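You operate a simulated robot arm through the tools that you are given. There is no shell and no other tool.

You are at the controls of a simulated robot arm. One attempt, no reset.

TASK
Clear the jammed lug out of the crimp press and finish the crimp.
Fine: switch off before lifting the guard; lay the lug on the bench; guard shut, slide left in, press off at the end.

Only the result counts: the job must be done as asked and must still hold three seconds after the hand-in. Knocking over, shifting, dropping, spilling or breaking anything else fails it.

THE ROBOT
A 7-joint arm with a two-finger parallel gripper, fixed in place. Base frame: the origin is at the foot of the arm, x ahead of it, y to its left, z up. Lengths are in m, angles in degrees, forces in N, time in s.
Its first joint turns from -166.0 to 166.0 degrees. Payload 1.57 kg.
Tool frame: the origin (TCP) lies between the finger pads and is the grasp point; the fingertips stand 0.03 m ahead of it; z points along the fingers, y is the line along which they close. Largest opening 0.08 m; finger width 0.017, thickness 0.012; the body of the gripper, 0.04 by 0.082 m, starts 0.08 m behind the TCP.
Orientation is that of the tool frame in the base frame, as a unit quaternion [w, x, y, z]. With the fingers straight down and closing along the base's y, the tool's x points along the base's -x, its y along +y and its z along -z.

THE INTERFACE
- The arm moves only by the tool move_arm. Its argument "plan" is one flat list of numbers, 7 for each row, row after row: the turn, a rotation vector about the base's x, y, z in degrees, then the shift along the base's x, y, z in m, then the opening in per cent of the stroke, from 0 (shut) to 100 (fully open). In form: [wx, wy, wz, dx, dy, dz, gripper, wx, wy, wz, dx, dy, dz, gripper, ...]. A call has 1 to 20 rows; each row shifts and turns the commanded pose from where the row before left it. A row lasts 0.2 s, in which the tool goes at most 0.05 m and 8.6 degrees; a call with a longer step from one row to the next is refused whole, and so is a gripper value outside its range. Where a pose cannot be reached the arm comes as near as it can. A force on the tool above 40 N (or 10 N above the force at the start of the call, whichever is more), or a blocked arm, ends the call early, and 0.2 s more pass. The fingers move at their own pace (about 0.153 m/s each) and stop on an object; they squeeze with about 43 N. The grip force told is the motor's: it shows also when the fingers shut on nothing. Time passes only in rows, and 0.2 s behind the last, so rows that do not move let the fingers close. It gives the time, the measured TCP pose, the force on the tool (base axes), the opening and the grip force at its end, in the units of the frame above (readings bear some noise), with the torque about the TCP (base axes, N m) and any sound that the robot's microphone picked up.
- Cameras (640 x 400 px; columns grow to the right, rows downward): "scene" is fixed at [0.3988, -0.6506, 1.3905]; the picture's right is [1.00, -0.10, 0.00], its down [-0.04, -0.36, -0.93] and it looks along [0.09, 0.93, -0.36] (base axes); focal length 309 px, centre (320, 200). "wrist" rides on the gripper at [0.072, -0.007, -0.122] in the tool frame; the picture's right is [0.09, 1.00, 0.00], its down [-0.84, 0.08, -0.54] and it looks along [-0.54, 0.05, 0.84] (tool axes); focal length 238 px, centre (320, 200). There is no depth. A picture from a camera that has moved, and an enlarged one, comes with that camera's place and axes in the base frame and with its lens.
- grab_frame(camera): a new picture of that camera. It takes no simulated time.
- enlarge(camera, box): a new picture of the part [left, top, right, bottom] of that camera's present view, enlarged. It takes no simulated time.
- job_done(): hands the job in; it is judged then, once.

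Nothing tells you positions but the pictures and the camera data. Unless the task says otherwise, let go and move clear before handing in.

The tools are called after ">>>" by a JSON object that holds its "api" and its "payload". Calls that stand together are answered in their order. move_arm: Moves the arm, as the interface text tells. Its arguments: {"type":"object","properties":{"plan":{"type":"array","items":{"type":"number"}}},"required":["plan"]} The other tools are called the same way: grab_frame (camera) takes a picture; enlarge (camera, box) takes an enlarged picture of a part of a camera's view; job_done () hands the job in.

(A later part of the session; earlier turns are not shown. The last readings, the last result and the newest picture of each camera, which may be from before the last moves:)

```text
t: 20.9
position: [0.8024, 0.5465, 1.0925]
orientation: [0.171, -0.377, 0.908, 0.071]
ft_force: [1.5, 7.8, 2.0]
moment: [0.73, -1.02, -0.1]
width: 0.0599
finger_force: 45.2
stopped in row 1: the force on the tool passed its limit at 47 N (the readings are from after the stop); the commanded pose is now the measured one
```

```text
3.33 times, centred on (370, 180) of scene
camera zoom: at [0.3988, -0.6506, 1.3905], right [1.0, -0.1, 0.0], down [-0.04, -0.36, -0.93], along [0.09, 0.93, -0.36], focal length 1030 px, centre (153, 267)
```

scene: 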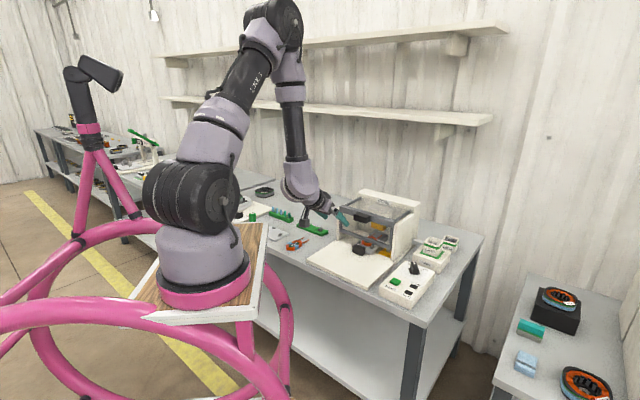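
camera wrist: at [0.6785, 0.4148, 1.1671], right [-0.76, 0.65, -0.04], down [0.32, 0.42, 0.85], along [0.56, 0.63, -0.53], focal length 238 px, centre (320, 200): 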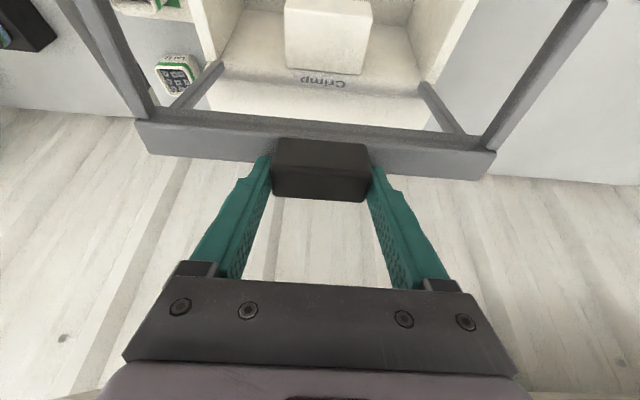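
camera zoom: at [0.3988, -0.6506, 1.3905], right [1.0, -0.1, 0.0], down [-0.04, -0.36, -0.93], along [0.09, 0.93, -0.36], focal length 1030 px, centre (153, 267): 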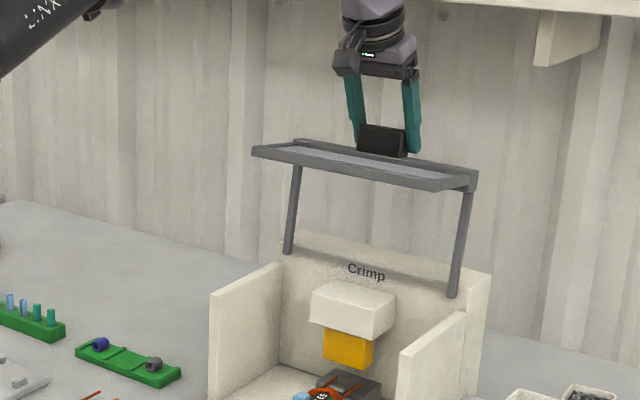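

The guard seems to have met its stop at about 103°, and the torque on the tool is near zero. I'll release it without moving and check that it stays.

>>> {"api": "move_arm", "payload": {"plan": [0, 0, 0, 0, 0, 0, 100]}}

>>> {"api": "enlarge", "payload": {"camera": "scene", "box": [310, 120, 430, 240]}}

```text
t: 21.3
position: [0.8026, 0.5439, 1.0915]
orientation: [0.169, -0.376, 0.908, 0.071]
ft_force: [-0.1, 0.7, -0.6]
moment: [0.02, -0.02, -0.01]
width: 0.08
finger_force: 0.0
```

```text
3.33 times, centred on (370, 180) of scene
camera zoom: at [0.3988, -0.6506, 1.3905], right [1.0, -0.1, 0.0], down [-0.04, -0.36, -0.93], along [0.09, 0.93, -0.36], focal length 1030 px, centre (153, 267)
```

zoom: 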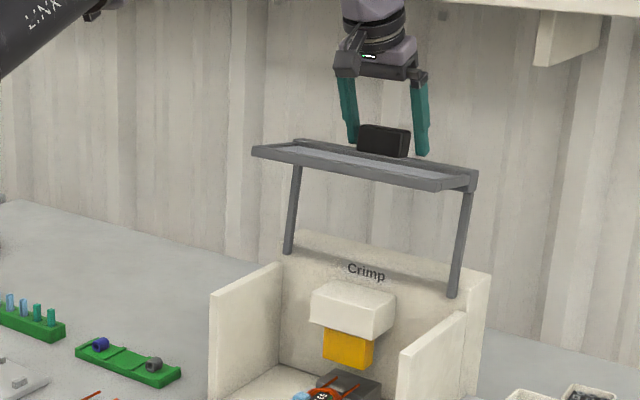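

The guard stays open on its own. I'll back off over it and drop in front of the press to look at the lug.

>>> {"api": "move_arm", "payload": {"plan": [0, 0, 0, -0.0127, -0.0127, 0.044, 100, 0, 0, 0, -0.0127, -0.0127, 0.02, 100, 0, 0, 0, -0.0233, -0.0367, 0, 100, 0, 0, 0, -0.0233, -0.0367, 0, 100, 0, 0, 0, -0.0233, -0.0367, 0, 100, 0, 0, 0, -0.0233, -0.0367, 0, 100, 0, 0, 0, -0.0233, -0.0367, 0, 100, 0, 0, 0, -0.0233, -0.0367, 0, 100, 0, 0, 0, -0.0233, -0.0367, 0, 100, 3.2, -3.2, 0, 0, 0, -0.041, 60, 3.2, -3.2, 0, 0, 0, -0.041, 60, 0, 0, 0, 0, 0, -0.041, 60, 0, 0, 0, 0, 0, -0.041, 60, 0, 0, 0, 0, 0, -0.041, 60]}}

>>> {"api": "grab_frame", "payload": {"camera": "wrist"}}

>>> {"api": "grab_frame", "payload": {"camera": "scene"}}

```text
t: 24.3
position: [0.6116, 0.2654, 0.951]
orientation: [0.241, -0.37, 0.891, 0.1]
ft_force: [-0.1, -0.1, -1.2]
moment: [0.0, 0.0, -0.02]
width: 0.0478
finger_force: 0.0
```

```text
taken
camera wrist: at [0.5288, 0.1731, 1.019], right [-0.76, 0.65, -0.05], down [0.26, 0.37, 0.89], along [0.59, 0.67, -0.45], focal length 238 px, centre (320, 200)
```

wrist: 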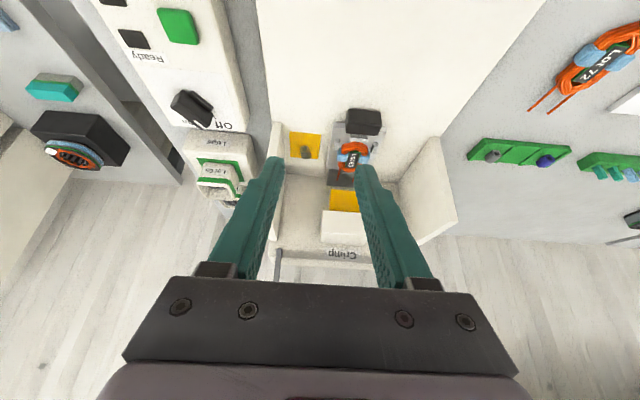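

```text
taken
```

scene: 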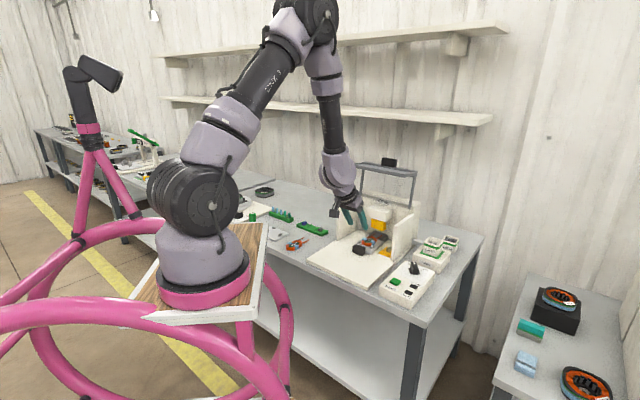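

>>> {"api": "enlarge", "payload": {"camera": "wrist", "box": [270, 95, 390, 195]}}

>>> {"api": "enlarge", "payload": {"camera": "scene", "box": [345, 200, 425, 260]}}

>>> {"api": "enlarge", "payload": {"camera": "wrist", "box": [275, 120, 335, 170]}}

```text
4.00 times, centred on (330, 145) of wrist
camera zoom: at [0.5288, 0.1731, 1.019], right [-0.76, 0.65, -0.05], down [0.26, 0.37, 0.89], along [0.59, 0.67, -0.45], focal length 953 px, centre (280, 420)
```

zoom: 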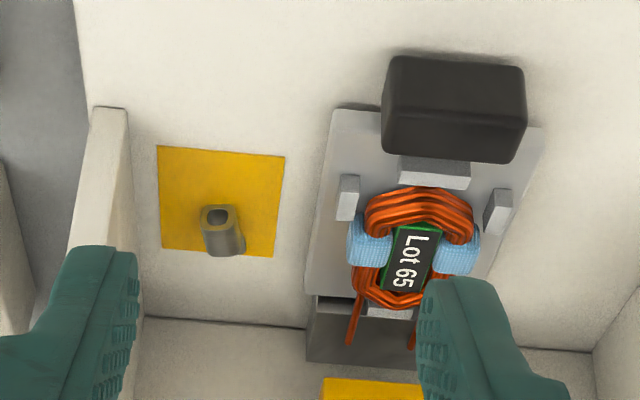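

```text
6.67 times, centred on (385, 230) of scene
camera zoom: at [0.3988, -0.6506, 1.3905], right [1.0, -0.1, 0.0], down [-0.04, -0.36, -0.93], along [0.09, 0.93, -0.36], focal length 2059 px, centre (-113, 0)
```

zoom: 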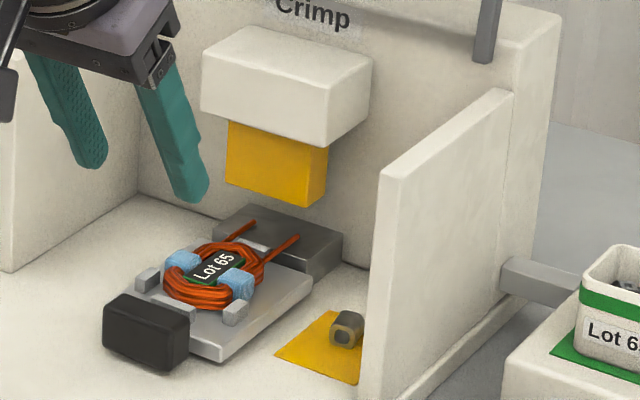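

```text
8.00 times, centred on (305, 145) of wrist
camera zoom: at [0.5288, 0.1731, 1.019], right [-0.76, 0.65, -0.05], down [0.26, 0.37, 0.89], along [0.59, 0.67, -0.45], focal length 1907 px, centre (440, 640)
```

zoom: 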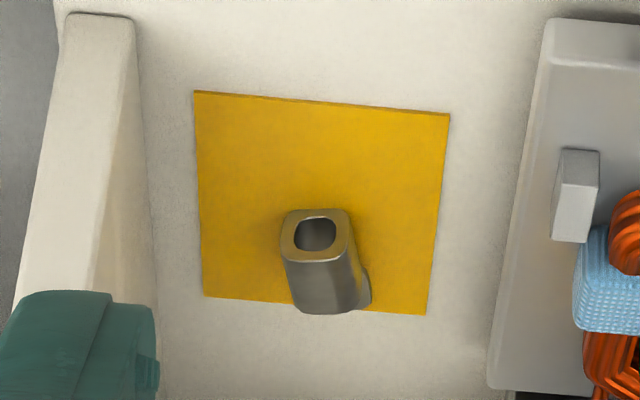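

The lug is a small tube, about 15 mm wide, at roughly (0.785, 0.415, 0.749), with its open end toward me. It lies between the side wall (u≈-0.30) and the slide (u≈-0.22). I'll approach with the tool leaned 48° and the fingers half open, pausing short of it to check.

>>> {"api": "move_arm", "payload": {"plan": [4.24, -4.24, 0, 0.0214, 0.0183, -0.0226, 50, 4.24, -4.24, 0, 0.0214, 0.0183, -0.0226, 50, 4.24, -4.24, 0, 0.0214, 0.0183, -0.0226, 50, 0, 0, 0, 0.0214, 0.0183, -0.0226, 50, 0, 0, 0, 0.0214, 0.0183, -0.0226, 50]}}

>>> {"api": "grab_frame", "payload": {"camera": "wrist"}}

>>> {"api": "enlarge", "payload": {"camera": "wrist", "box": [260, 80, 380, 180]}}

>>> {"api": "enlarge", "payload": {"camera": "scene", "box": [340, 190, 430, 265]}}

```text
t: 25.5
position: [0.7205, 0.3561, 0.8377]
orientation: [0.377, -0.349, 0.844, 0.156]
ft_force: [-0.5, -0.4, 0.4]
moment: [-0.06, -0.01, -0.02]
width: 0.0398
finger_force: 0.2
```

```text
taken
camera wrist: at [0.6262, 0.253, 0.8646], right [-0.75, 0.66, -0.07], down [0.05, 0.16, 0.99], along [0.66, 0.73, -0.16], focal length 238 px, centre (320, 200)
```

wrist: 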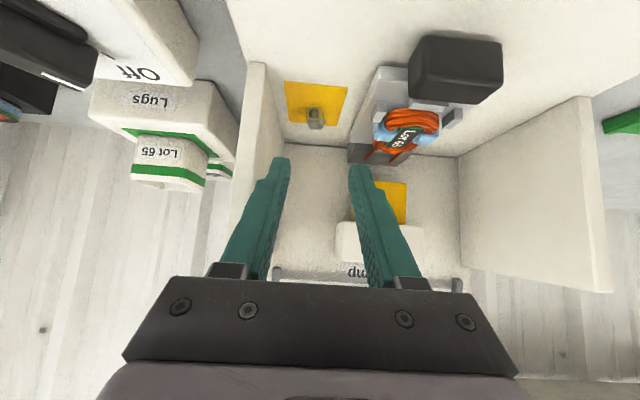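

```text
4.00 times, centred on (320, 130) of wrist
camera zoom: at [0.6262, 0.253, 0.8646], right [-0.75, 0.66, -0.07], down [0.05, 0.16, 0.99], along [0.66, 0.73, -0.16], focal length 953 px, centre (320, 480)
```

zoom: 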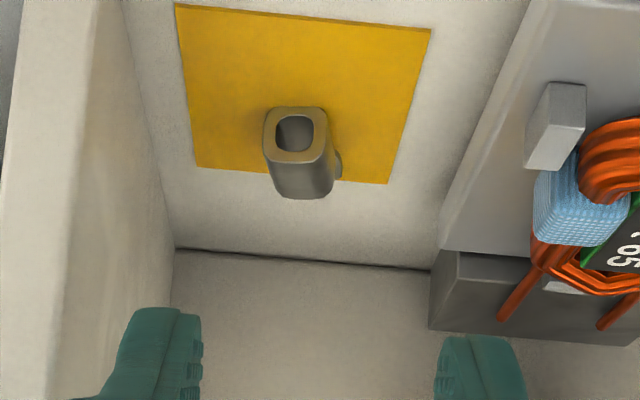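

```text
5.33 times, centred on (385, 228) of scene
camera zoom: at [0.3988, -0.6506, 1.3905], right [1.0, -0.1, 0.0], down [-0.04, -0.36, -0.93], along [0.09, 0.93, -0.36], focal length 1648 px, centre (-27, 53)
```

zoom: 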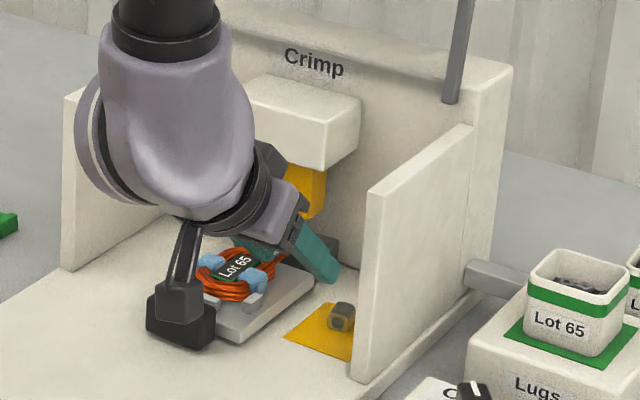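

The lug centre comes out near u=-0.263, v=0.84. I'll move in to straddle it, staying clear of the wall and slide.

>>> {"api": "move_arm", "payload": {"plan": [0, 0, 0, 0.0109, 0.0119, -0.0167, 54, 0, 0, 0, 0.0109, 0.0119, -0.0167, 54, 0, 0, 0, 0.0109, 0.0119, -0.0167, 54, 0, 0, 0, 0.0109, 0.0119, -0.0167, 54]}}

>>> {"api": "enlarge", "payload": {"camera": "wrist", "box": [240, 60, 400, 200]}}

>>> {"api": "enlarge", "payload": {"camera": "scene", "box": [345, 200, 425, 265]}}

```text
t: 26.5
position: [0.7632, 0.4029, 0.7734]
orientation: [0.378, -0.349, 0.844, 0.156]
ft_force: [0.2, 0.0, 0.1]
moment: [0.0, 0.05, 0.02]
width: 0.0433
finger_force: 0.0
```

```text
2.86 times, centred on (320, 130) of wrist
camera zoom: at [0.6701, 0.2998, 0.7988], right [-0.75, 0.66, -0.07], down [0.05, 0.16, 0.99], along [0.66, 0.73, -0.16], focal length 681 px, centre (320, 400)
```

zoom: 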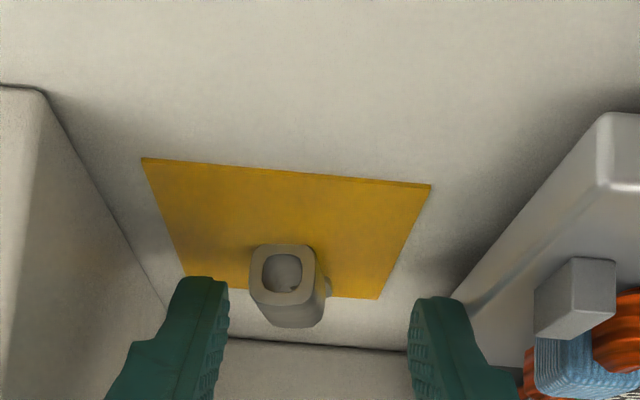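

```text
6.15 times, centred on (385, 232) of scene
camera zoom: at [0.3988, -0.6506, 1.3905], right [1.0, -0.1, 0.0], down [-0.04, -0.36, -0.93], along [0.09, 0.93, -0.36], focal length 1901 px, centre (-80, 0)
```

zoom: 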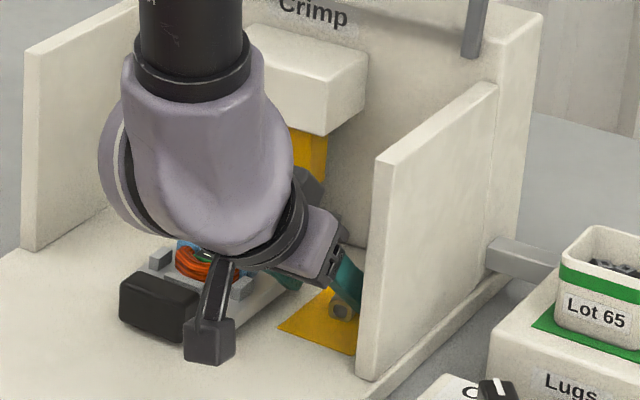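

The lug is between the fingers, a little near. I'll make a small correction back and down, then close.

>>> {"api": "move_arm", "payload": {"plan": [0, 0, 0, -0.0035, -0.0035, -0.003, 54, 0, 0, 0, 0, 0, 0, 54, 0, 0, 0, 0, 0, 0, 0, 0, 0, 0, 0, 0, 0, 0, 0, 0, 0, 0, 0, 0, 0]}}

>>> {"api": "enlarge", "payload": {"camera": "wrist", "box": [240, 60, 400, 200]}}

```text
t: 27.7
position: [0.7609, 0.3995, 0.7683]
orientation: [0.378, -0.349, 0.844, 0.156]
ft_force: [-0.2, 0.7, 0.3]
moment: [0.0, -0.01, 0.01]
width: 0.0145
finger_force: 30.8
```

```text
2.86 times, centred on (320, 130) of wrist
camera zoom: at [0.6664, 0.2963, 0.7953], right [-0.75, 0.66, -0.07], down [0.05, 0.16, 0.98], along [0.66, 0.73, -0.16], focal length 681 px, centre (320, 400)
```

zoom: 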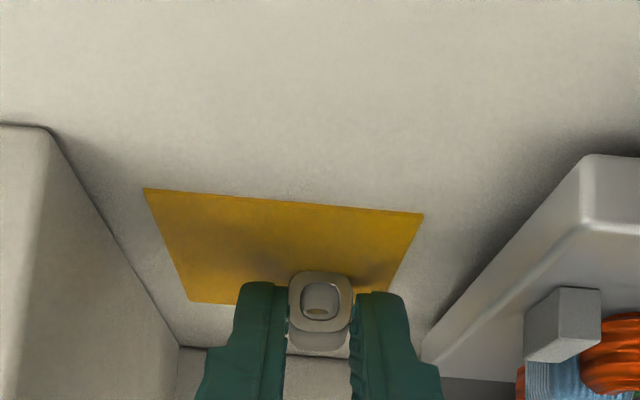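

The lug is gripped (14.5 mm). I'll draw it out along the tool axis, then carry it left to the free bench spot beside the base plate, near (0.50, 0.52).

>>> {"api": "move_arm", "payload": {"plan": [0, 0, 0, -0.0105, -0.0105, 0.0134, 0, 0, 0, 0, -0.0105, -0.0105, 0.0134, 0, 0, 0, 0, -0.021, -0.021, 0.0268, 0, 0, 0, 0, -0.021, -0.021, 0.0268, 0]}}

>>> {"api": "enlarge", "payload": {"camera": "wrist", "box": [220, 40, 420, 200]}}

>>> {"api": "enlarge", "payload": {"camera": "scene", "box": [270, 180, 430, 290]}}

```text
t: 28.7
position: [0.6979, 0.337, 0.8473]
orientation: [0.378, -0.35, 0.843, 0.157]
ft_force: [0.9, 0.3, 0.4]
moment: [0.0, 0.01, 0.02]
width: 0.0
finger_force: 21.3
```

```text
2.50 times, centred on (320, 120) of wrist
camera zoom: at [0.6034, 0.233, 0.8738], right [-0.75, 0.66, -0.07], down [0.05, 0.16, 0.98], along [0.66, 0.73, -0.16], focal length 596 px, centre (320, 400)
```

zoom: 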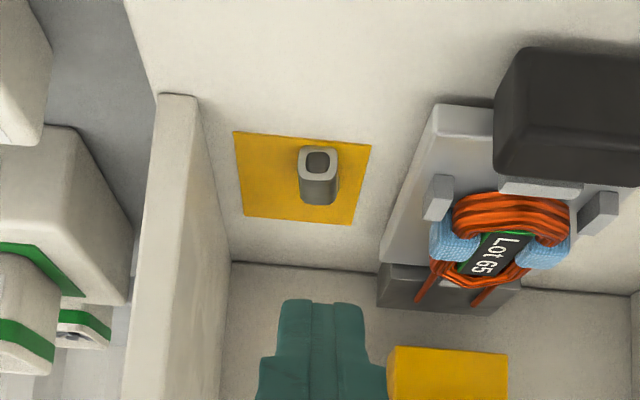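

```text
3.64 times, centred on (350, 235) of scene
camera zoom: at [0.3988, -0.6506, 1.3905], right [1.0, -0.1, 0.0], down [-0.04, -0.36, -0.93], along [0.09, 0.93, -0.36], focal length 1123 px, centre (211, 73)
```

zoom: 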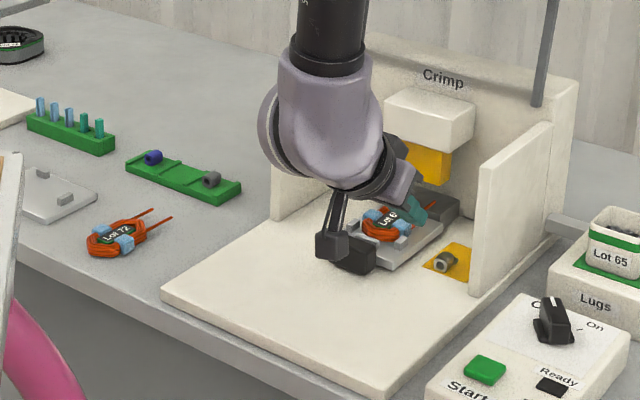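

The lug slipped out of the fingertips and is still on the yellow patch, about 27 mm nearer the front. I'll look closely at its shape before regripping.

>>> {"api": "enlarge", "payload": {"camera": "wrist", "box": [295, 80, 345, 120]}}

>>> {"api": "enlarge", "payload": {"camera": "scene", "box": [400, 235, 430, 260]}}

>>> {"api": "enlarge", "payload": {"camera": "scene", "box": [385, 230, 425, 265]}}

```text
10.00 times, centred on (320, 100) of wrist
camera zoom: at [0.6034, 0.233, 0.8738], right [-0.75, 0.66, -0.07], down [0.05, 0.16, 0.98], along [0.66, 0.73, -0.16], focal length 2384 px, centre (320, 1200)
```

zoom: 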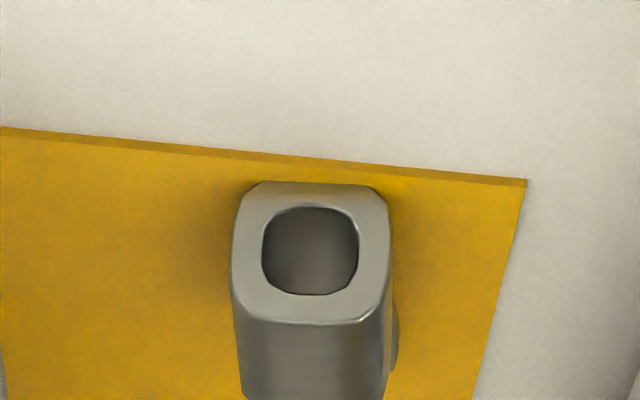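

```text
16.00 times, centred on (415, 248) of scene
camera zoom: at [0.3988, -0.6506, 1.3905], right [1.0, -0.1, 0.0], down [-0.04, -0.36, -0.93], along [0.09, 0.93, -0.36], focal length 4942 px, centre (-1200, -560)
```

zoom: 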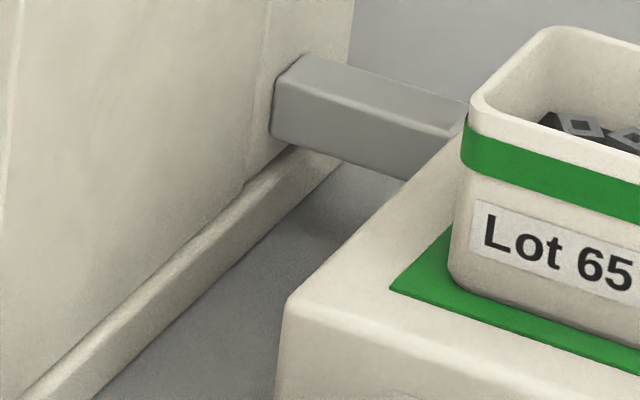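

```text
11.43 times, centred on (405, 248) of scene
camera zoom: at [0.3988, -0.6506, 1.3905], right [1.0, -0.1, 0.0], down [-0.04, -0.36, -0.93], along [0.09, 0.93, -0.36], focal length 3530 px, centre (-651, -343)
```

zoom: 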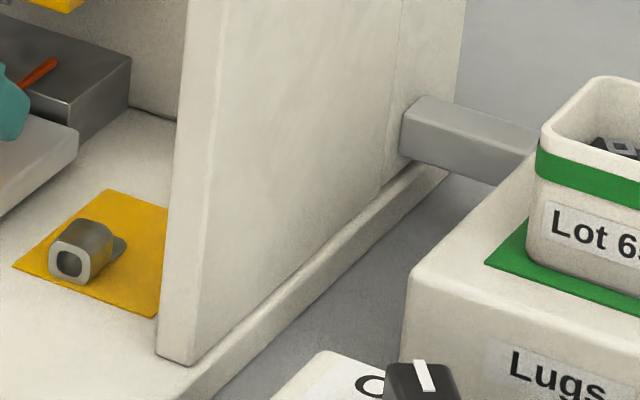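

It's a square barrel about 14 mm wide and 18 mm long, with a small tab behind, and its front face is now at v≈0.80. I'll regrip with the tool steeper (about 20° lean) for better fingertip contact.

>>> {"api": "move_arm", "payload": {"plan": [-5.04, 5.04, 0, 0.0078, 0.007, 0.002, 50, -5.04, 5.04, 0, 0.0078, 0.007, 0.002, 50, -5.04, 5.04, 0, 0.0078, 0.007, -0.002, 50, -5.04, 5.04, 0, 0.0078, 0.007, -0.002, 50]}}

>>> {"api": "grab_frame", "payload": {"camera": "wrist"}}

>>> {"api": "enlarge", "payload": {"camera": "wrist", "box": [260, 60, 380, 180]}}

>>> {"api": "enlarge", "payload": {"camera": "scene", "box": [340, 160, 440, 270]}}

```text
t: 29.7
position: [0.7272, 0.3648, 0.8483]
orientation: [0.158, -0.377, 0.91, 0.066]
ft_force: [0.0, 0.2, -0.3]
moment: [0.0, 0.02, 0.01]
width: 0.0399
finger_force: 0.1
```

```text
taken
camera wrist: at [0.6552, 0.2827, 0.9386], right [-0.77, 0.64, -0.03], down [0.37, 0.48, 0.79], along [0.52, 0.59, -0.61], focal length 238 px, centre (320, 200)
```

wrist: 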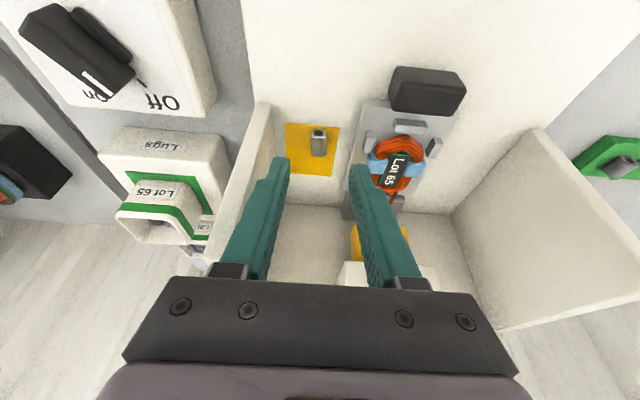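

```text
3.33 times, centred on (320, 120) of wrist
camera zoom: at [0.6552, 0.2827, 0.9386], right [-0.77, 0.64, -0.03], down [0.37, 0.48, 0.79], along [0.52, 0.59, -0.61], focal length 794 px, centre (320, 467)
```

zoom: 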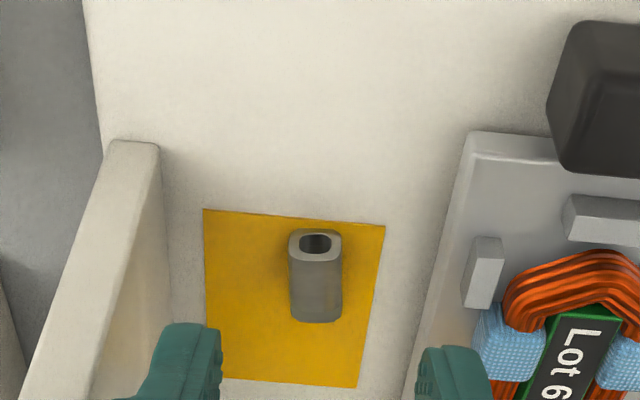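

```text
3.64 times, centred on (390, 215) of scene
camera zoom: at [0.3988, -0.6506, 1.3905], right [1.0, -0.1, 0.0], down [-0.04, -0.36, -0.93], along [0.09, 0.93, -0.36], focal length 1123 px, centre (66, 146)
```

zoom: 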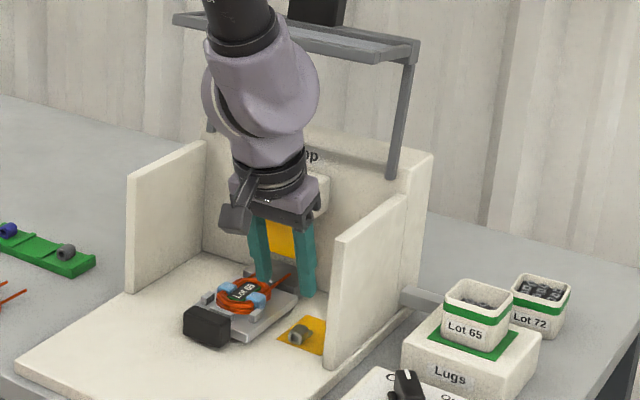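

The lug lines up between the fingers. I'll descend along the tool axis to it.

>>> {"api": "move_arm", "payload": {"plan": [0, 0, 0, 0.0077, 0.0074, -0.025, 50, 0, 0, 0, 0.0077, 0.0074, -0.025, 50, 0, 0, 0, 0.0077, 0.0074, -0.018, 50, 0, 0, 0, 0, 0, -0.006, 50, 0, 0, 0, 0, 0, 0, 50]}}

>>> {"api": "enlarge", "payload": {"camera": "wrist", "box": [240, 60, 400, 200]}}

>>> {"api": "enlarge", "payload": {"camera": "scene", "box": [375, 220, 435, 265]}}

```text
t: 30.9
position: [0.7523, 0.3863, 0.7732]
orientation: [0.158, -0.377, 0.91, 0.065]
ft_force: [-0.2, -0.7, 0.3]
moment: [0.01, 0.0, 0.0]
width: 0.0397
finger_force: 0.2
```

```text
2.86 times, centred on (320, 130) of wrist
camera zoom: at [0.6793, 0.3048, 0.8639], right [-0.77, 0.64, -0.03], down [0.37, 0.48, 0.79], along [0.52, 0.6, -0.61], focal length 681 px, centre (320, 400)
```

zoom: 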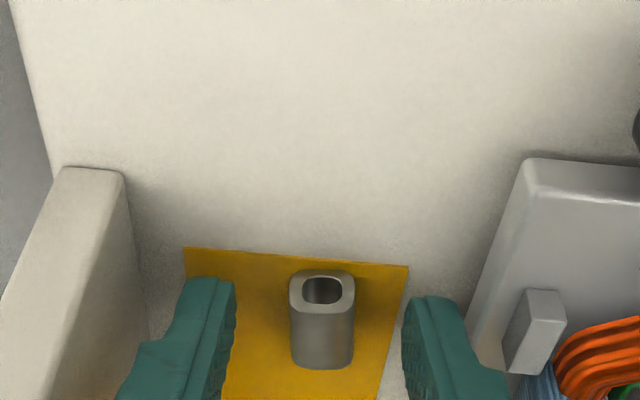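

```text
8.89 times, centred on (405, 242) of scene
camera zoom: at [0.3988, -0.6506, 1.3905], right [1.0, -0.1, 0.0], down [-0.04, -0.36, -0.93], along [0.09, 0.93, -0.36], focal length 2746 px, centre (-436, -178)
```

zoom: 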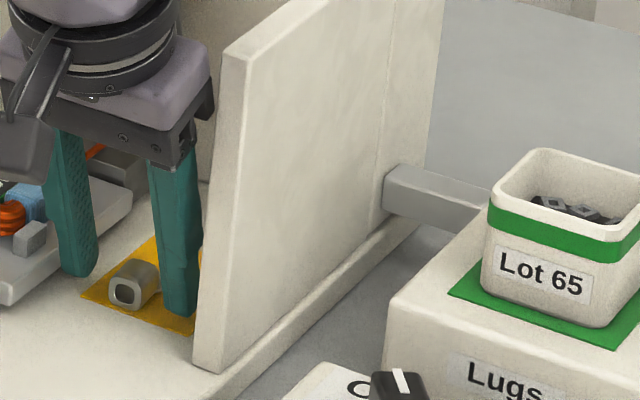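

Well centred. I'll close, wait, then lift gently and straight up a little to confirm the hold.

>>> {"api": "move_arm", "payload": {"plan": [0, 0, 0, 0, 0, 0, 0, 0, 0, 0, 0, 0, 0, 0, 0, 0, 0, 0, 0, 0, 0, 0, 0, 0, 0, 0, 0.006, 0, 0, 0, 0, 0, 0, 0.01, 0]}}

>>> {"api": "enlarge", "payload": {"camera": "wrist", "box": [240, 60, 400, 200]}}

>>> {"api": "enlarge", "payload": {"camera": "scene", "box": [375, 220, 435, 265]}}

```text
t: 32.1
position: [0.7515, 0.3864, 0.7894]
orientation: [0.158, -0.377, 0.91, 0.065]
ft_force: [0.2, 0.5, 0.5]
moment: [0.02, 0.02, 0.01]
width: 0.0144
finger_force: 30.7
```

```text
2.86 times, centred on (320, 130) of wrist
camera zoom: at [0.6792, 0.3048, 0.8803], right [-0.77, 0.64, -0.03], down [0.37, 0.48, 0.79], along [0.52, 0.59, -0.61], focal length 681 px, centre (320, 400)
```

zoom: 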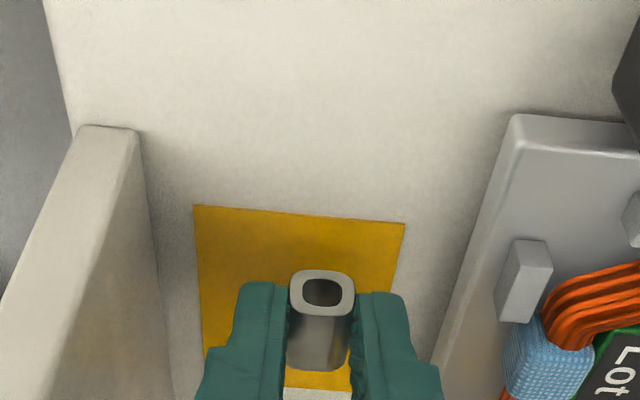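

```text
8.89 times, centred on (405, 242) of scene
camera zoom: at [0.3988, -0.6506, 1.3905], right [1.0, -0.1, 0.0], down [-0.04, -0.36, -0.93], along [0.09, 0.93, -0.36], focal length 2746 px, centre (-436, -178)
```

zoom: 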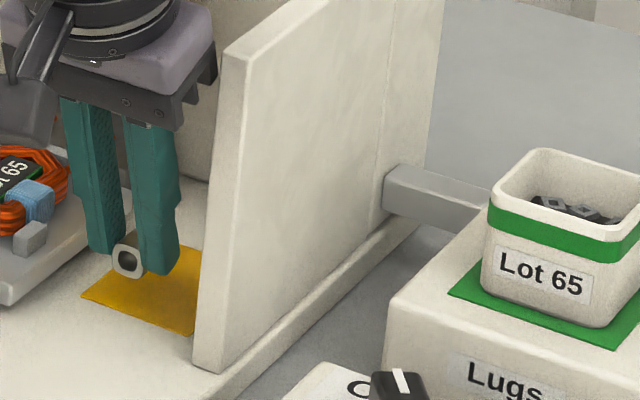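

Held securely this time. I'll carry it slowly out in front of the walls.

>>> {"api": "move_arm", "payload": {"plan": [0, 0, 0, -0.006, -0.006, 0.012, 0, 0, 0, 0, -0.012, -0.012, 0.013, 0, 0, 0, 0, -0.013, -0.013, 0.013, 0, 0, 0, 0, -0.013, -0.013, 0.013, 0, 0, 0, 0, -0.013, -0.013, 0.013, 0, 0, 0, 0, -0.013, -0.013, 0.01, 0]}}

>>> {"api": "enlarge", "payload": {"camera": "wrist", "box": [240, 60, 400, 200]}}

```text
t: 33.5
position: [0.6831, 0.3164, 0.8637]
orientation: [0.157, -0.377, 0.91, 0.065]
ft_force: [0.1, -0.7, -0.7]
moment: [-0.01, 0.01, -0.01]
width: 0.0145
finger_force: 29.6
```

```text
2.86 times, centred on (320, 130) of wrist
camera zoom: at [0.6105, 0.2349, 0.9542], right [-0.77, 0.64, -0.03], down [0.37, 0.48, 0.79], along [0.52, 0.6, -0.61], focal length 681 px, centre (320, 400)
```

zoom: 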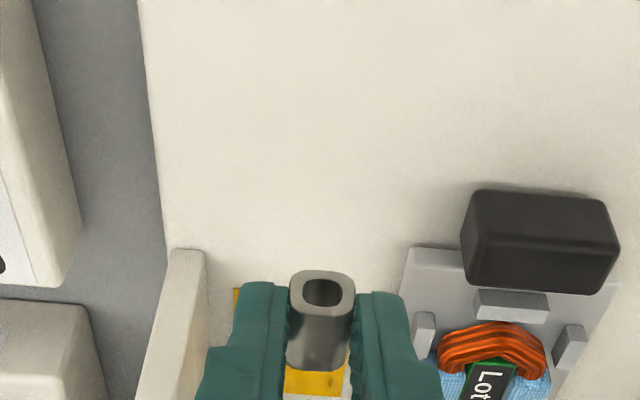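

Still held. Next I'll carry it left to above the free bench area.

>>> {"api": "move_arm", "payload": {"plan": [0, 0, 0, -0.0194, 0.0184, 0.003, 0, 0, 0, 0, -0.0194, 0.0184, 0.003, 0, 0, 0, 0, -0.0194, 0.0184, 0.003, 0, 0, 0, 0, -0.0194, 0.0184, 0.003, 0, 0, 0, 0, -0.0194, 0.0184, 0.003, 0, 0, 0, 0, -0.0194, 0.0184, 0, 0, 0, 0, 0, -0.0194, 0.0184, 0, 0, 0, 0, 0, -0.0194, 0.0184, 0, 0, 0, 0, 0, -0.0194, 0.0184, 0, 0, 0, 0, 0, -0.0194, 0.0184, 0, 0]}}

>>> {"api": "grab_frame", "payload": {"camera": "wrist"}}

>>> {"api": "enlarge", "payload": {"camera": "scene", "box": [260, 180, 420, 290]}}

```text
t: 35.7
position: [0.4869, 0.5005, 0.8768]
orientation: [0.159, -0.377, 0.91, 0.066]
ft_force: [0.4, -0.6, 0.0]
moment: [0.03, 0.01, 0.0]
width: 0.0148
finger_force: 31.0
```

```text
taken
camera wrist: at [0.4148, 0.4185, 0.9683], right [-0.77, 0.64, -0.03], down [0.37, 0.48, 0.79], along [0.52, 0.59, -0.61], focal length 238 px, centre (320, 200)
```

wrist: 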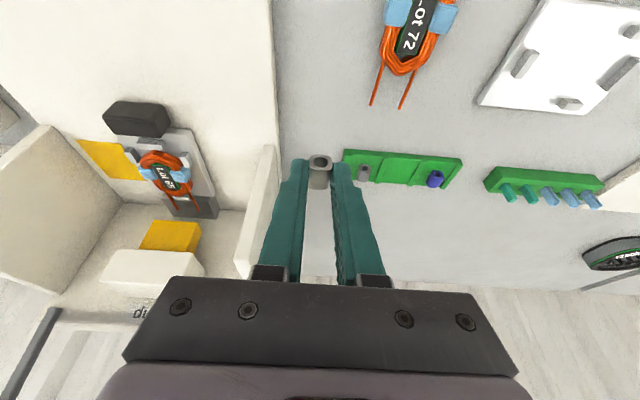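

```text
3.64 times, centred on (340, 235) of scene
camera zoom: at [0.3988, -0.6506, 1.3905], right [1.0, -0.1, 0.0], down [-0.04, -0.36, -0.93], along [0.09, 0.93, -0.36], focal length 1123 px, centre (247, 73)
```

zoom: 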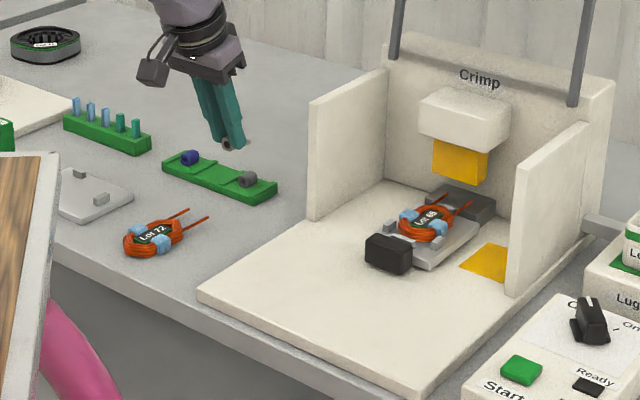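

The spot below, at (0.494, 0.507), is clear bench between the base plate and the Lot 72 coil leads. I'll lower the lug to near the surface.

>>> {"api": "move_arm", "payload": {"plan": [0, 0, 0, 0, 0, -0.02, 0, 0, 0, 0, 0, 0, -0.025, 0, 0, 0, 0, 0, 0, -0.025, 0, 0, 0, 0, 0, 0, -0.02, 0]}}

>>> {"api": "grab_frame", "payload": {"camera": "wrist"}}

>>> {"api": "enlarge", "payload": {"camera": "scene", "box": [290, 200, 350, 260]}}

```text
t: 36.7
position: [0.4891, 0.5001, 0.7906]
orientation: [0.158, -0.377, 0.91, 0.066]
ft_force: [0.2, -0.2, 0.0]
moment: [0.03, 0.01, -0.01]
width: 0.0145
finger_force: 30.4
```

```text
taken
camera wrist: at [0.4152, 0.4191, 0.8794], right [-0.77, 0.64, -0.03], down [0.37, 0.48, 0.79], along [0.52, 0.6, -0.61], focal length 238 px, centre (320, 200)
```

wrist: 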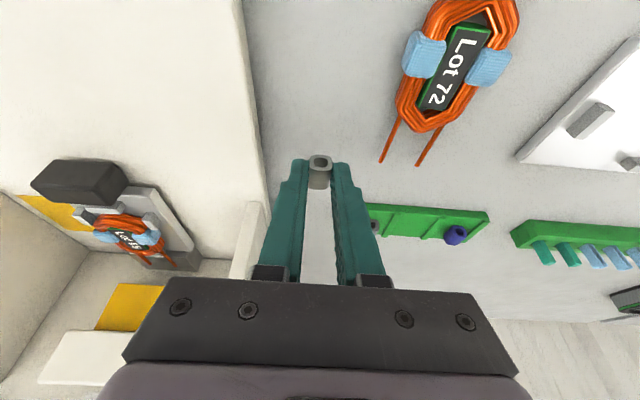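

```text
6.67 times, centred on (320, 230) of scene
camera zoom: at [0.3988, -0.6506, 1.3905], right [1.0, -0.1, 0.0], down [-0.04, -0.36, -0.93], along [0.09, 0.93, -0.36], focal length 2059 px, centre (320, 0)
```

zoom: 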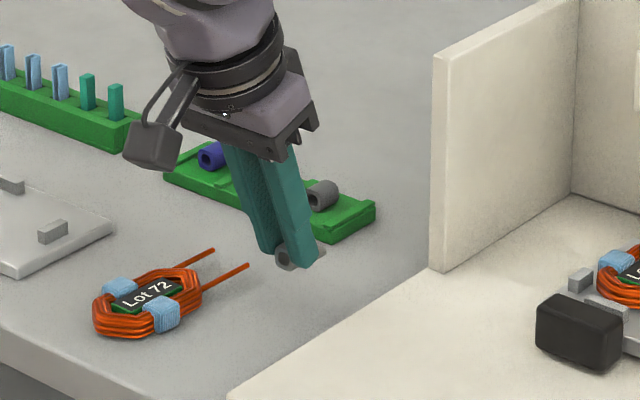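

Clear of everything. I'll continue down in small steps until it touches.

>>> {"api": "move_arm", "payload": {"plan": [0, 0, 0, 0, 0, -0.009, 0, 0, 0, 0, 0, 0, -0.005, 0, 0, 0, 0, 0, 0, -0.003, 0]}}

>>> {"api": "enlarge", "payload": {"camera": "scene", "box": [300, 220, 340, 250]}}

```text
t: 37.5
position: [0.489, 0.5005, 0.7721]
orientation: [0.158, -0.377, 0.91, 0.066]
ft_force: [0.2, 0.8, 0.4]
moment: [-0.02, 0.0, 0.01]
width: 0.0147
finger_force: 30.9
```

```text
13.33 times, centred on (320, 235) of scene
camera zoom: at [0.3988, -0.6506, 1.3905], right [1.0, -0.1, 0.0], down [-0.04, -0.36, -0.93], along [0.09, 0.93, -0.36], focal length 4119 px, centre (320, -267)
```

zoom: 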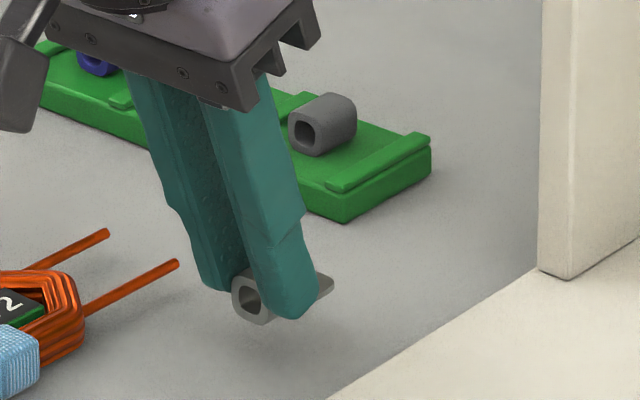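

Not touching yet; a few more small steps.

>>> {"api": "move_arm", "payload": {"plan": [0, 0, 0, 0, 0, -0.003, 0, 0, 0, 0, 0, 0, -0.002, 0]}}

>>> {"api": "enlarge", "payload": {"camera": "scene", "box": [300, 220, 340, 250]}}

```text
t: 38.1
position: [0.4881, 0.5006, 0.7681]
orientation: [0.158, -0.378, 0.91, 0.066]
ft_force: [-0.2, 0.5, -0.4]
moment: [-0.01, -0.03, -0.01]
width: 0.0146
finger_force: 30.5
```

```text
13.33 times, centred on (320, 235) of scene
camera zoom: at [0.3988, -0.6506, 1.3905], right [1.0, -0.1, 0.0], down [-0.04, -0.36, -0.93], along [0.09, 0.93, -0.36], focal length 4119 px, centre (320, -267)
```

zoom: 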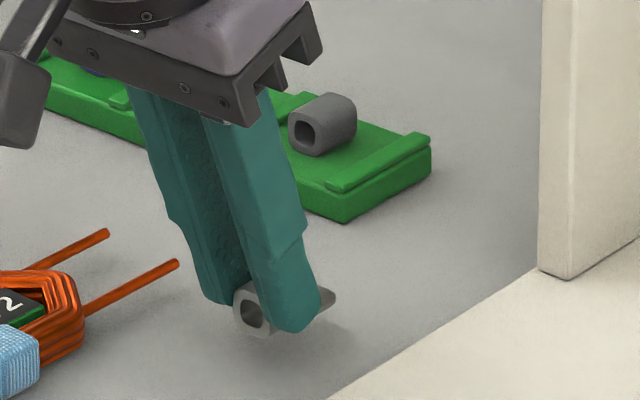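

>>> {"api": "move_arm", "payload": {"plan": [0, 0, 0, 0, 0, -0.003, 0, 0, 0, 0, 0, 0, -0.001, 0]}}

>>> {"api": "enlarge", "payload": {"camera": "scene", "box": [300, 220, 340, 250]}}

```text
t: 38.7
position: [0.4881, 0.5002, 0.762]
orientation: [0.158, -0.377, 0.91, 0.065]
ft_force: [-0.4, 0.4, -0.1]
moment: [0.03, 0.04, 0.0]
width: 0.0147
finger_force: 30.3
```

```text
13.33 times, centred on (320, 235) of scene
camera zoom: at [0.3988, -0.6506, 1.3905], right [1.0, -0.1, 0.0], down [-0.04, -0.36, -0.93], along [0.09, 0.93, -0.36], focal length 4119 px, centre (320, -267)
```

zoom: 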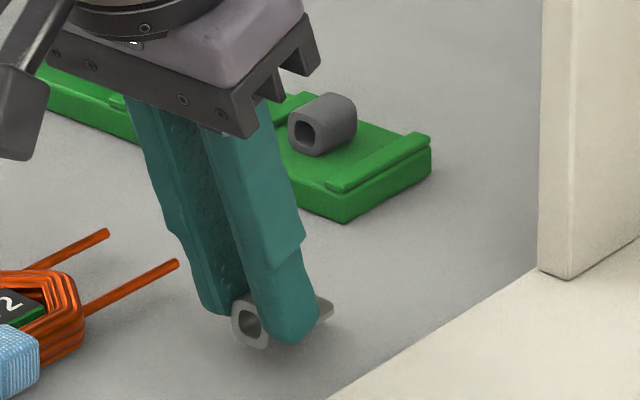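

>>> {"api": "move_arm", "payload": {"plan": [0, 0, 0, 0, 0, -0.002, 0, 0, 0, 0, 0, 0, -0.001, 0]}}

>>> {"api": "enlarge", "payload": {"camera": "scene", "box": [300, 220, 340, 250]}}

```text
t: 39.3
position: [0.4881, 0.5005, 0.7605]
orientation: [0.159, -0.378, 0.91, 0.065]
ft_force: [-0.3, 0.2, 0.2]
moment: [-0.01, 0.04, 0.03]
width: 0.0147
finger_force: 30.7
```

```text
13.33 times, centred on (320, 235) of scene
camera zoom: at [0.3988, -0.6506, 1.3905], right [1.0, -0.1, 0.0], down [-0.04, -0.36, -0.93], along [0.09, 0.93, -0.36], focal length 4119 px, centre (320, -267)
```

zoom: 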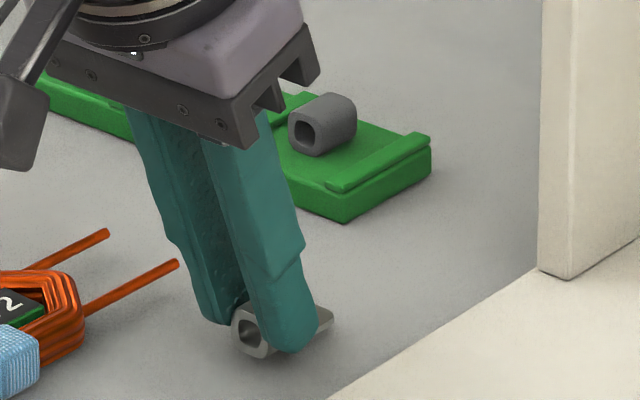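

>>> {"api": "move_arm", "payload": {"plan": [0, 0, 0, 0, 0, -0.0015, 0, 0, 0, 0, 0, 0, -0.0015, 0]}}

>>> {"api": "enlarge", "payload": {"camera": "scene", "box": [300, 220, 340, 250]}}

```text
t: 39.9
position: [0.4876, 0.5006, 0.7555]
orientation: [0.158, -0.377, 0.91, 0.065]
ft_force: [-0.4, -1.0, 0.6]
moment: [-0.02, -0.02, 0.0]
width: 0.0145
finger_force: 30.6
```

```text
13.33 times, centred on (320, 235) of scene
camera zoom: at [0.3988, -0.6506, 1.3905], right [1.0, -0.1, 0.0], down [-0.04, -0.36, -0.93], along [0.09, 0.93, -0.36], focal length 4119 px, centre (320, -267)
```

zoom: 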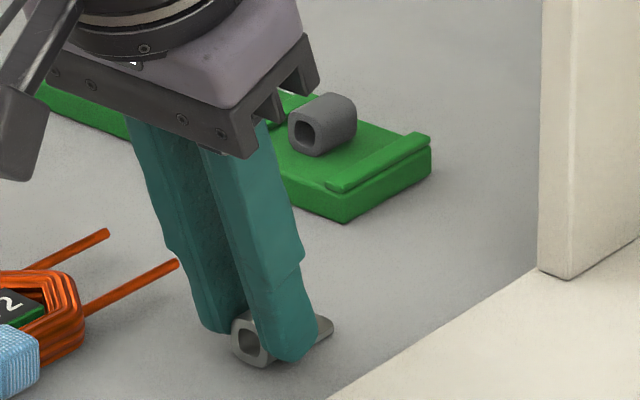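

>>> {"api": "move_arm", "payload": {"plan": [0, 0, 0, 0, 0, -0.0015, 0, 0, 0, 0, 0, 0, -0.001, 0]}}

>>> {"api": "enlarge", "payload": {"camera": "scene", "box": [300, 220, 340, 250]}}

```text
t: 40.5
position: [0.4879, 0.4994, 0.7546]
orientation: [0.159, -0.377, 0.91, 0.066]
ft_force: [-1.7, -5.1, 12.0]
moment: [0.03, -0.06, -0.08]
width: 0.0147
finger_force: 30.6
```

```text
13.33 times, centred on (320, 235) of scene
camera zoom: at [0.3988, -0.6506, 1.3905], right [1.0, -0.1, 0.0], down [-0.04, -0.36, -0.93], along [0.09, 0.93, -0.36], focal length 4119 px, centre (320, -267)
```

zoom: 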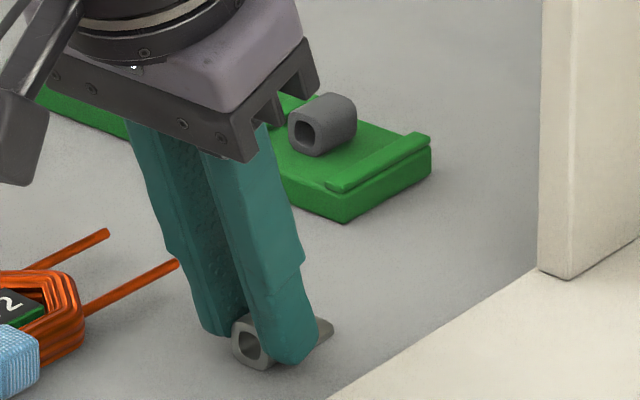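

Contact at 12 N, so the lug is on the bench. I'll open the fingers modestly and lift straight away.

>>> {"api": "move_arm", "payload": {"plan": [0, 0, 0, 0, 0, 0.001, 0, 0, 0, 0, 0, 0, 0, 38, 0, 0, 0, 0, 0, 0, 38, 0, 0, 0, -0.005, -0.005, 0.02, 38, 0, 0, 0, -0.01, -0.01, 0.04, 38, 0, 0, 0, -0.01, -0.01, 0.04, 38, 0, 0, 0, 0, 0, 0.03, 38]}}

>>> {"api": "enlarge", "payload": {"camera": "scene", "box": [290, 200, 410, 270]}}

>>> {"api": "grab_frame", "payload": {"camera": "wrist"}}

```text
t: 42.1
position: [0.4627, 0.4763, 0.8854]
orientation: [0.158, -0.377, 0.911, 0.065]
ft_force: [-0.6, -0.4, -1.0]
moment: [0.02, 0.0, -0.01]
width: 0.0303
finger_force: 0.0
```

```text
5.33 times, centred on (350, 235) of scene
camera zoom: at [0.3988, -0.6506, 1.3905], right [1.0, -0.1, 0.0], down [-0.04, -0.36, -0.93], along [0.09, 0.93, -0.36], focal length 1648 px, centre (160, 13)
```

zoom: 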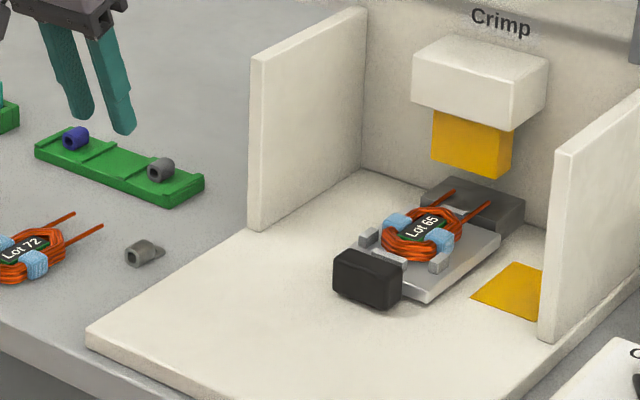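

```text
taken
camera wrist: at [0.3902, 0.3942, 0.9753], right [-0.77, 0.64, -0.03], down [0.37, 0.48, 0.79], along [0.52, 0.6, -0.61], focal length 238 px, centre (320, 200)
```

wrist: 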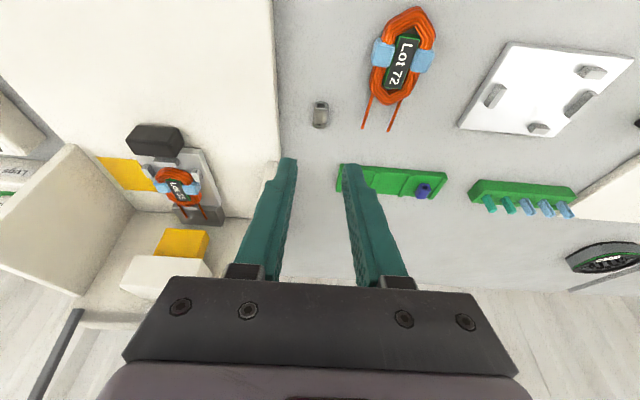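

The lug lies on the bench, clear of everything. Next I'll go back up to the guard handle to close it, retracing the earlier retreat path.

>>> {"api": "move_arm", "payload": {"plan": [0, 0, 0, 0, 0, 0.045, 100, 0, 0, 0, 0, 0, 0.045, 100, 0, 0, 0, 0, 0, 0.045, 100, 0, 0, 0, 0, 0, 0.045, 100, 0, 0, 0, 0, 0, 0.045, 100, 0, 0, 0, 0, 0, 0.045, 100, 0, 0, 0, 0.0393, 0.0053, 0, 100, 0, 0, 0, 0.0393, 0.0053, 0, 100, 0, 0, 0, 0.0393, 0.0053, 0, 100, 0, 0, 0, 0.0393, 0.0053, 0, 100, 0, 0, 0, 0.0393, 0.0053, 0, 100, 0, 0, 0, 0.0393, 0.0053, 0, 100, 0, 0, 0, 0.0393, 0.0053, 0, 100, 0, 0, 0, 0.0393, 0.0053, 0, 100]}}

>>> {"api": "grab_frame", "payload": {"camera": "wrist"}}

>>> {"api": "enlarge", "payload": {"camera": "scene", "box": [310, 120, 430, 240]}}

```text
t: 45.1
position: [0.7768, 0.5157, 1.1565]
orientation: [0.158, -0.378, 0.91, 0.066]
ft_force: [-0.7, 0.1, -0.3]
moment: [-0.02, -0.03, -0.03]
width: 0.0801
finger_force: 0.0
```

```text
taken
camera wrist: at [0.7042, 0.4348, 1.246], right [-0.77, 0.64, -0.03], down [0.37, 0.48, 0.79], along [0.52, 0.6, -0.61], focal length 238 px, centre (320, 200)
```

wrist: 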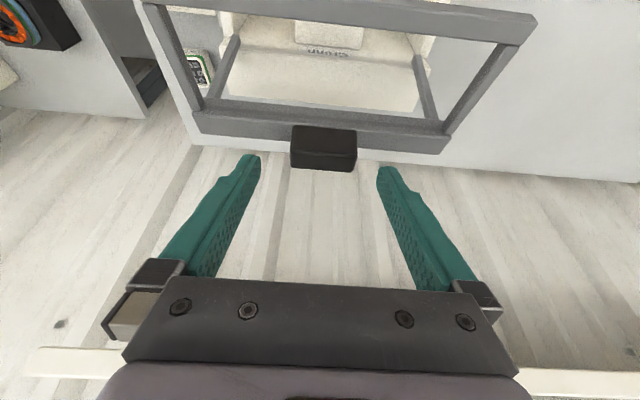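

```text
3.33 times, centred on (370, 180) of scene
camera zoom: at [0.3988, -0.6506, 1.3905], right [1.0, -0.1, 0.0], down [-0.04, -0.36, -0.93], along [0.09, 0.93, -0.36], focal length 1030 px, centre (153, 267)
```

zoom: 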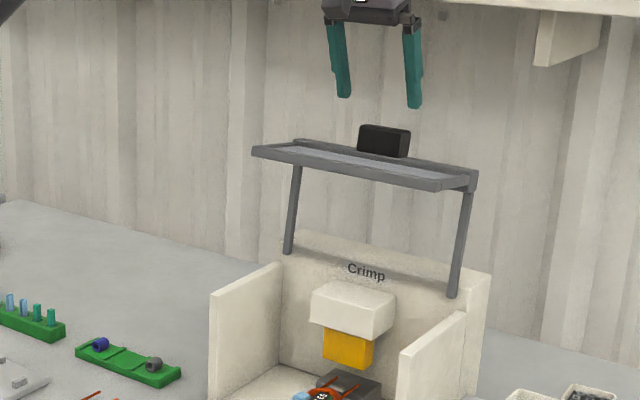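

Aligned with the handle. I'll descend and grip it.

>>> {"api": "move_arm", "payload": {"plan": [0, 0, 0, 0.0086, 0.0094, -0.0217, 100, 0, 0, 0, 0.0086, 0.0094, -0.0217, 100, 0, 0, 0, 0.0086, 0.0094, -0.0217, 100, 0, 0, 0, 0, 0, 0, 100, 0, 0, 0, 0, 0, 0, 0, 0, 0, 0, 0, 0, 0, 0]}}

>>> {"api": "enlarge", "payload": {"camera": "scene", "box": [310, 120, 430, 240]}}

>>> {"api": "grab_frame", "payload": {"camera": "wrist"}}

```text
t: 46.5
position: [0.8013, 0.5484, 1.0914]
orientation: [0.156, -0.378, 0.91, 0.066]
ft_force: [-5.3, 8.9, -1.6]
moment: [0.17, -0.7, -0.51]
width: 0.0599
finger_force: 45.2
```

```text
3.33 times, centred on (370, 180) of scene
camera zoom: at [0.3988, -0.6506, 1.3905], right [1.0, -0.1, 0.0], down [-0.04, -0.36, -0.93], along [0.09, 0.93, -0.36], focal length 1030 px, centre (153, 267)
```

zoom: 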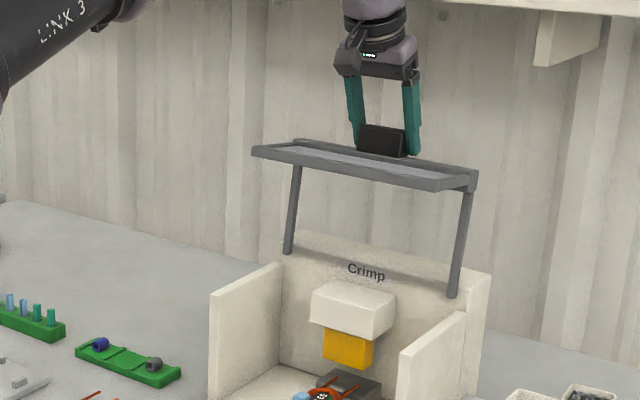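

```text
taken
camera wrist: at [0.7291, 0.4651, 1.1803], right [-0.77, 0.64, -0.03], down [0.37, 0.48, 0.79], along [0.52, 0.6, -0.61], focal length 238 px, centre (320, 200)
```

wrist: 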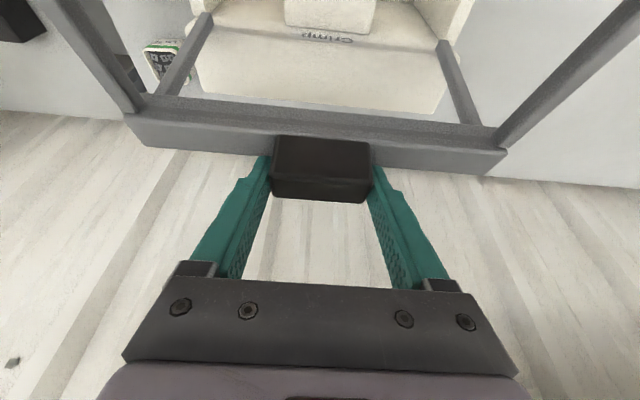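

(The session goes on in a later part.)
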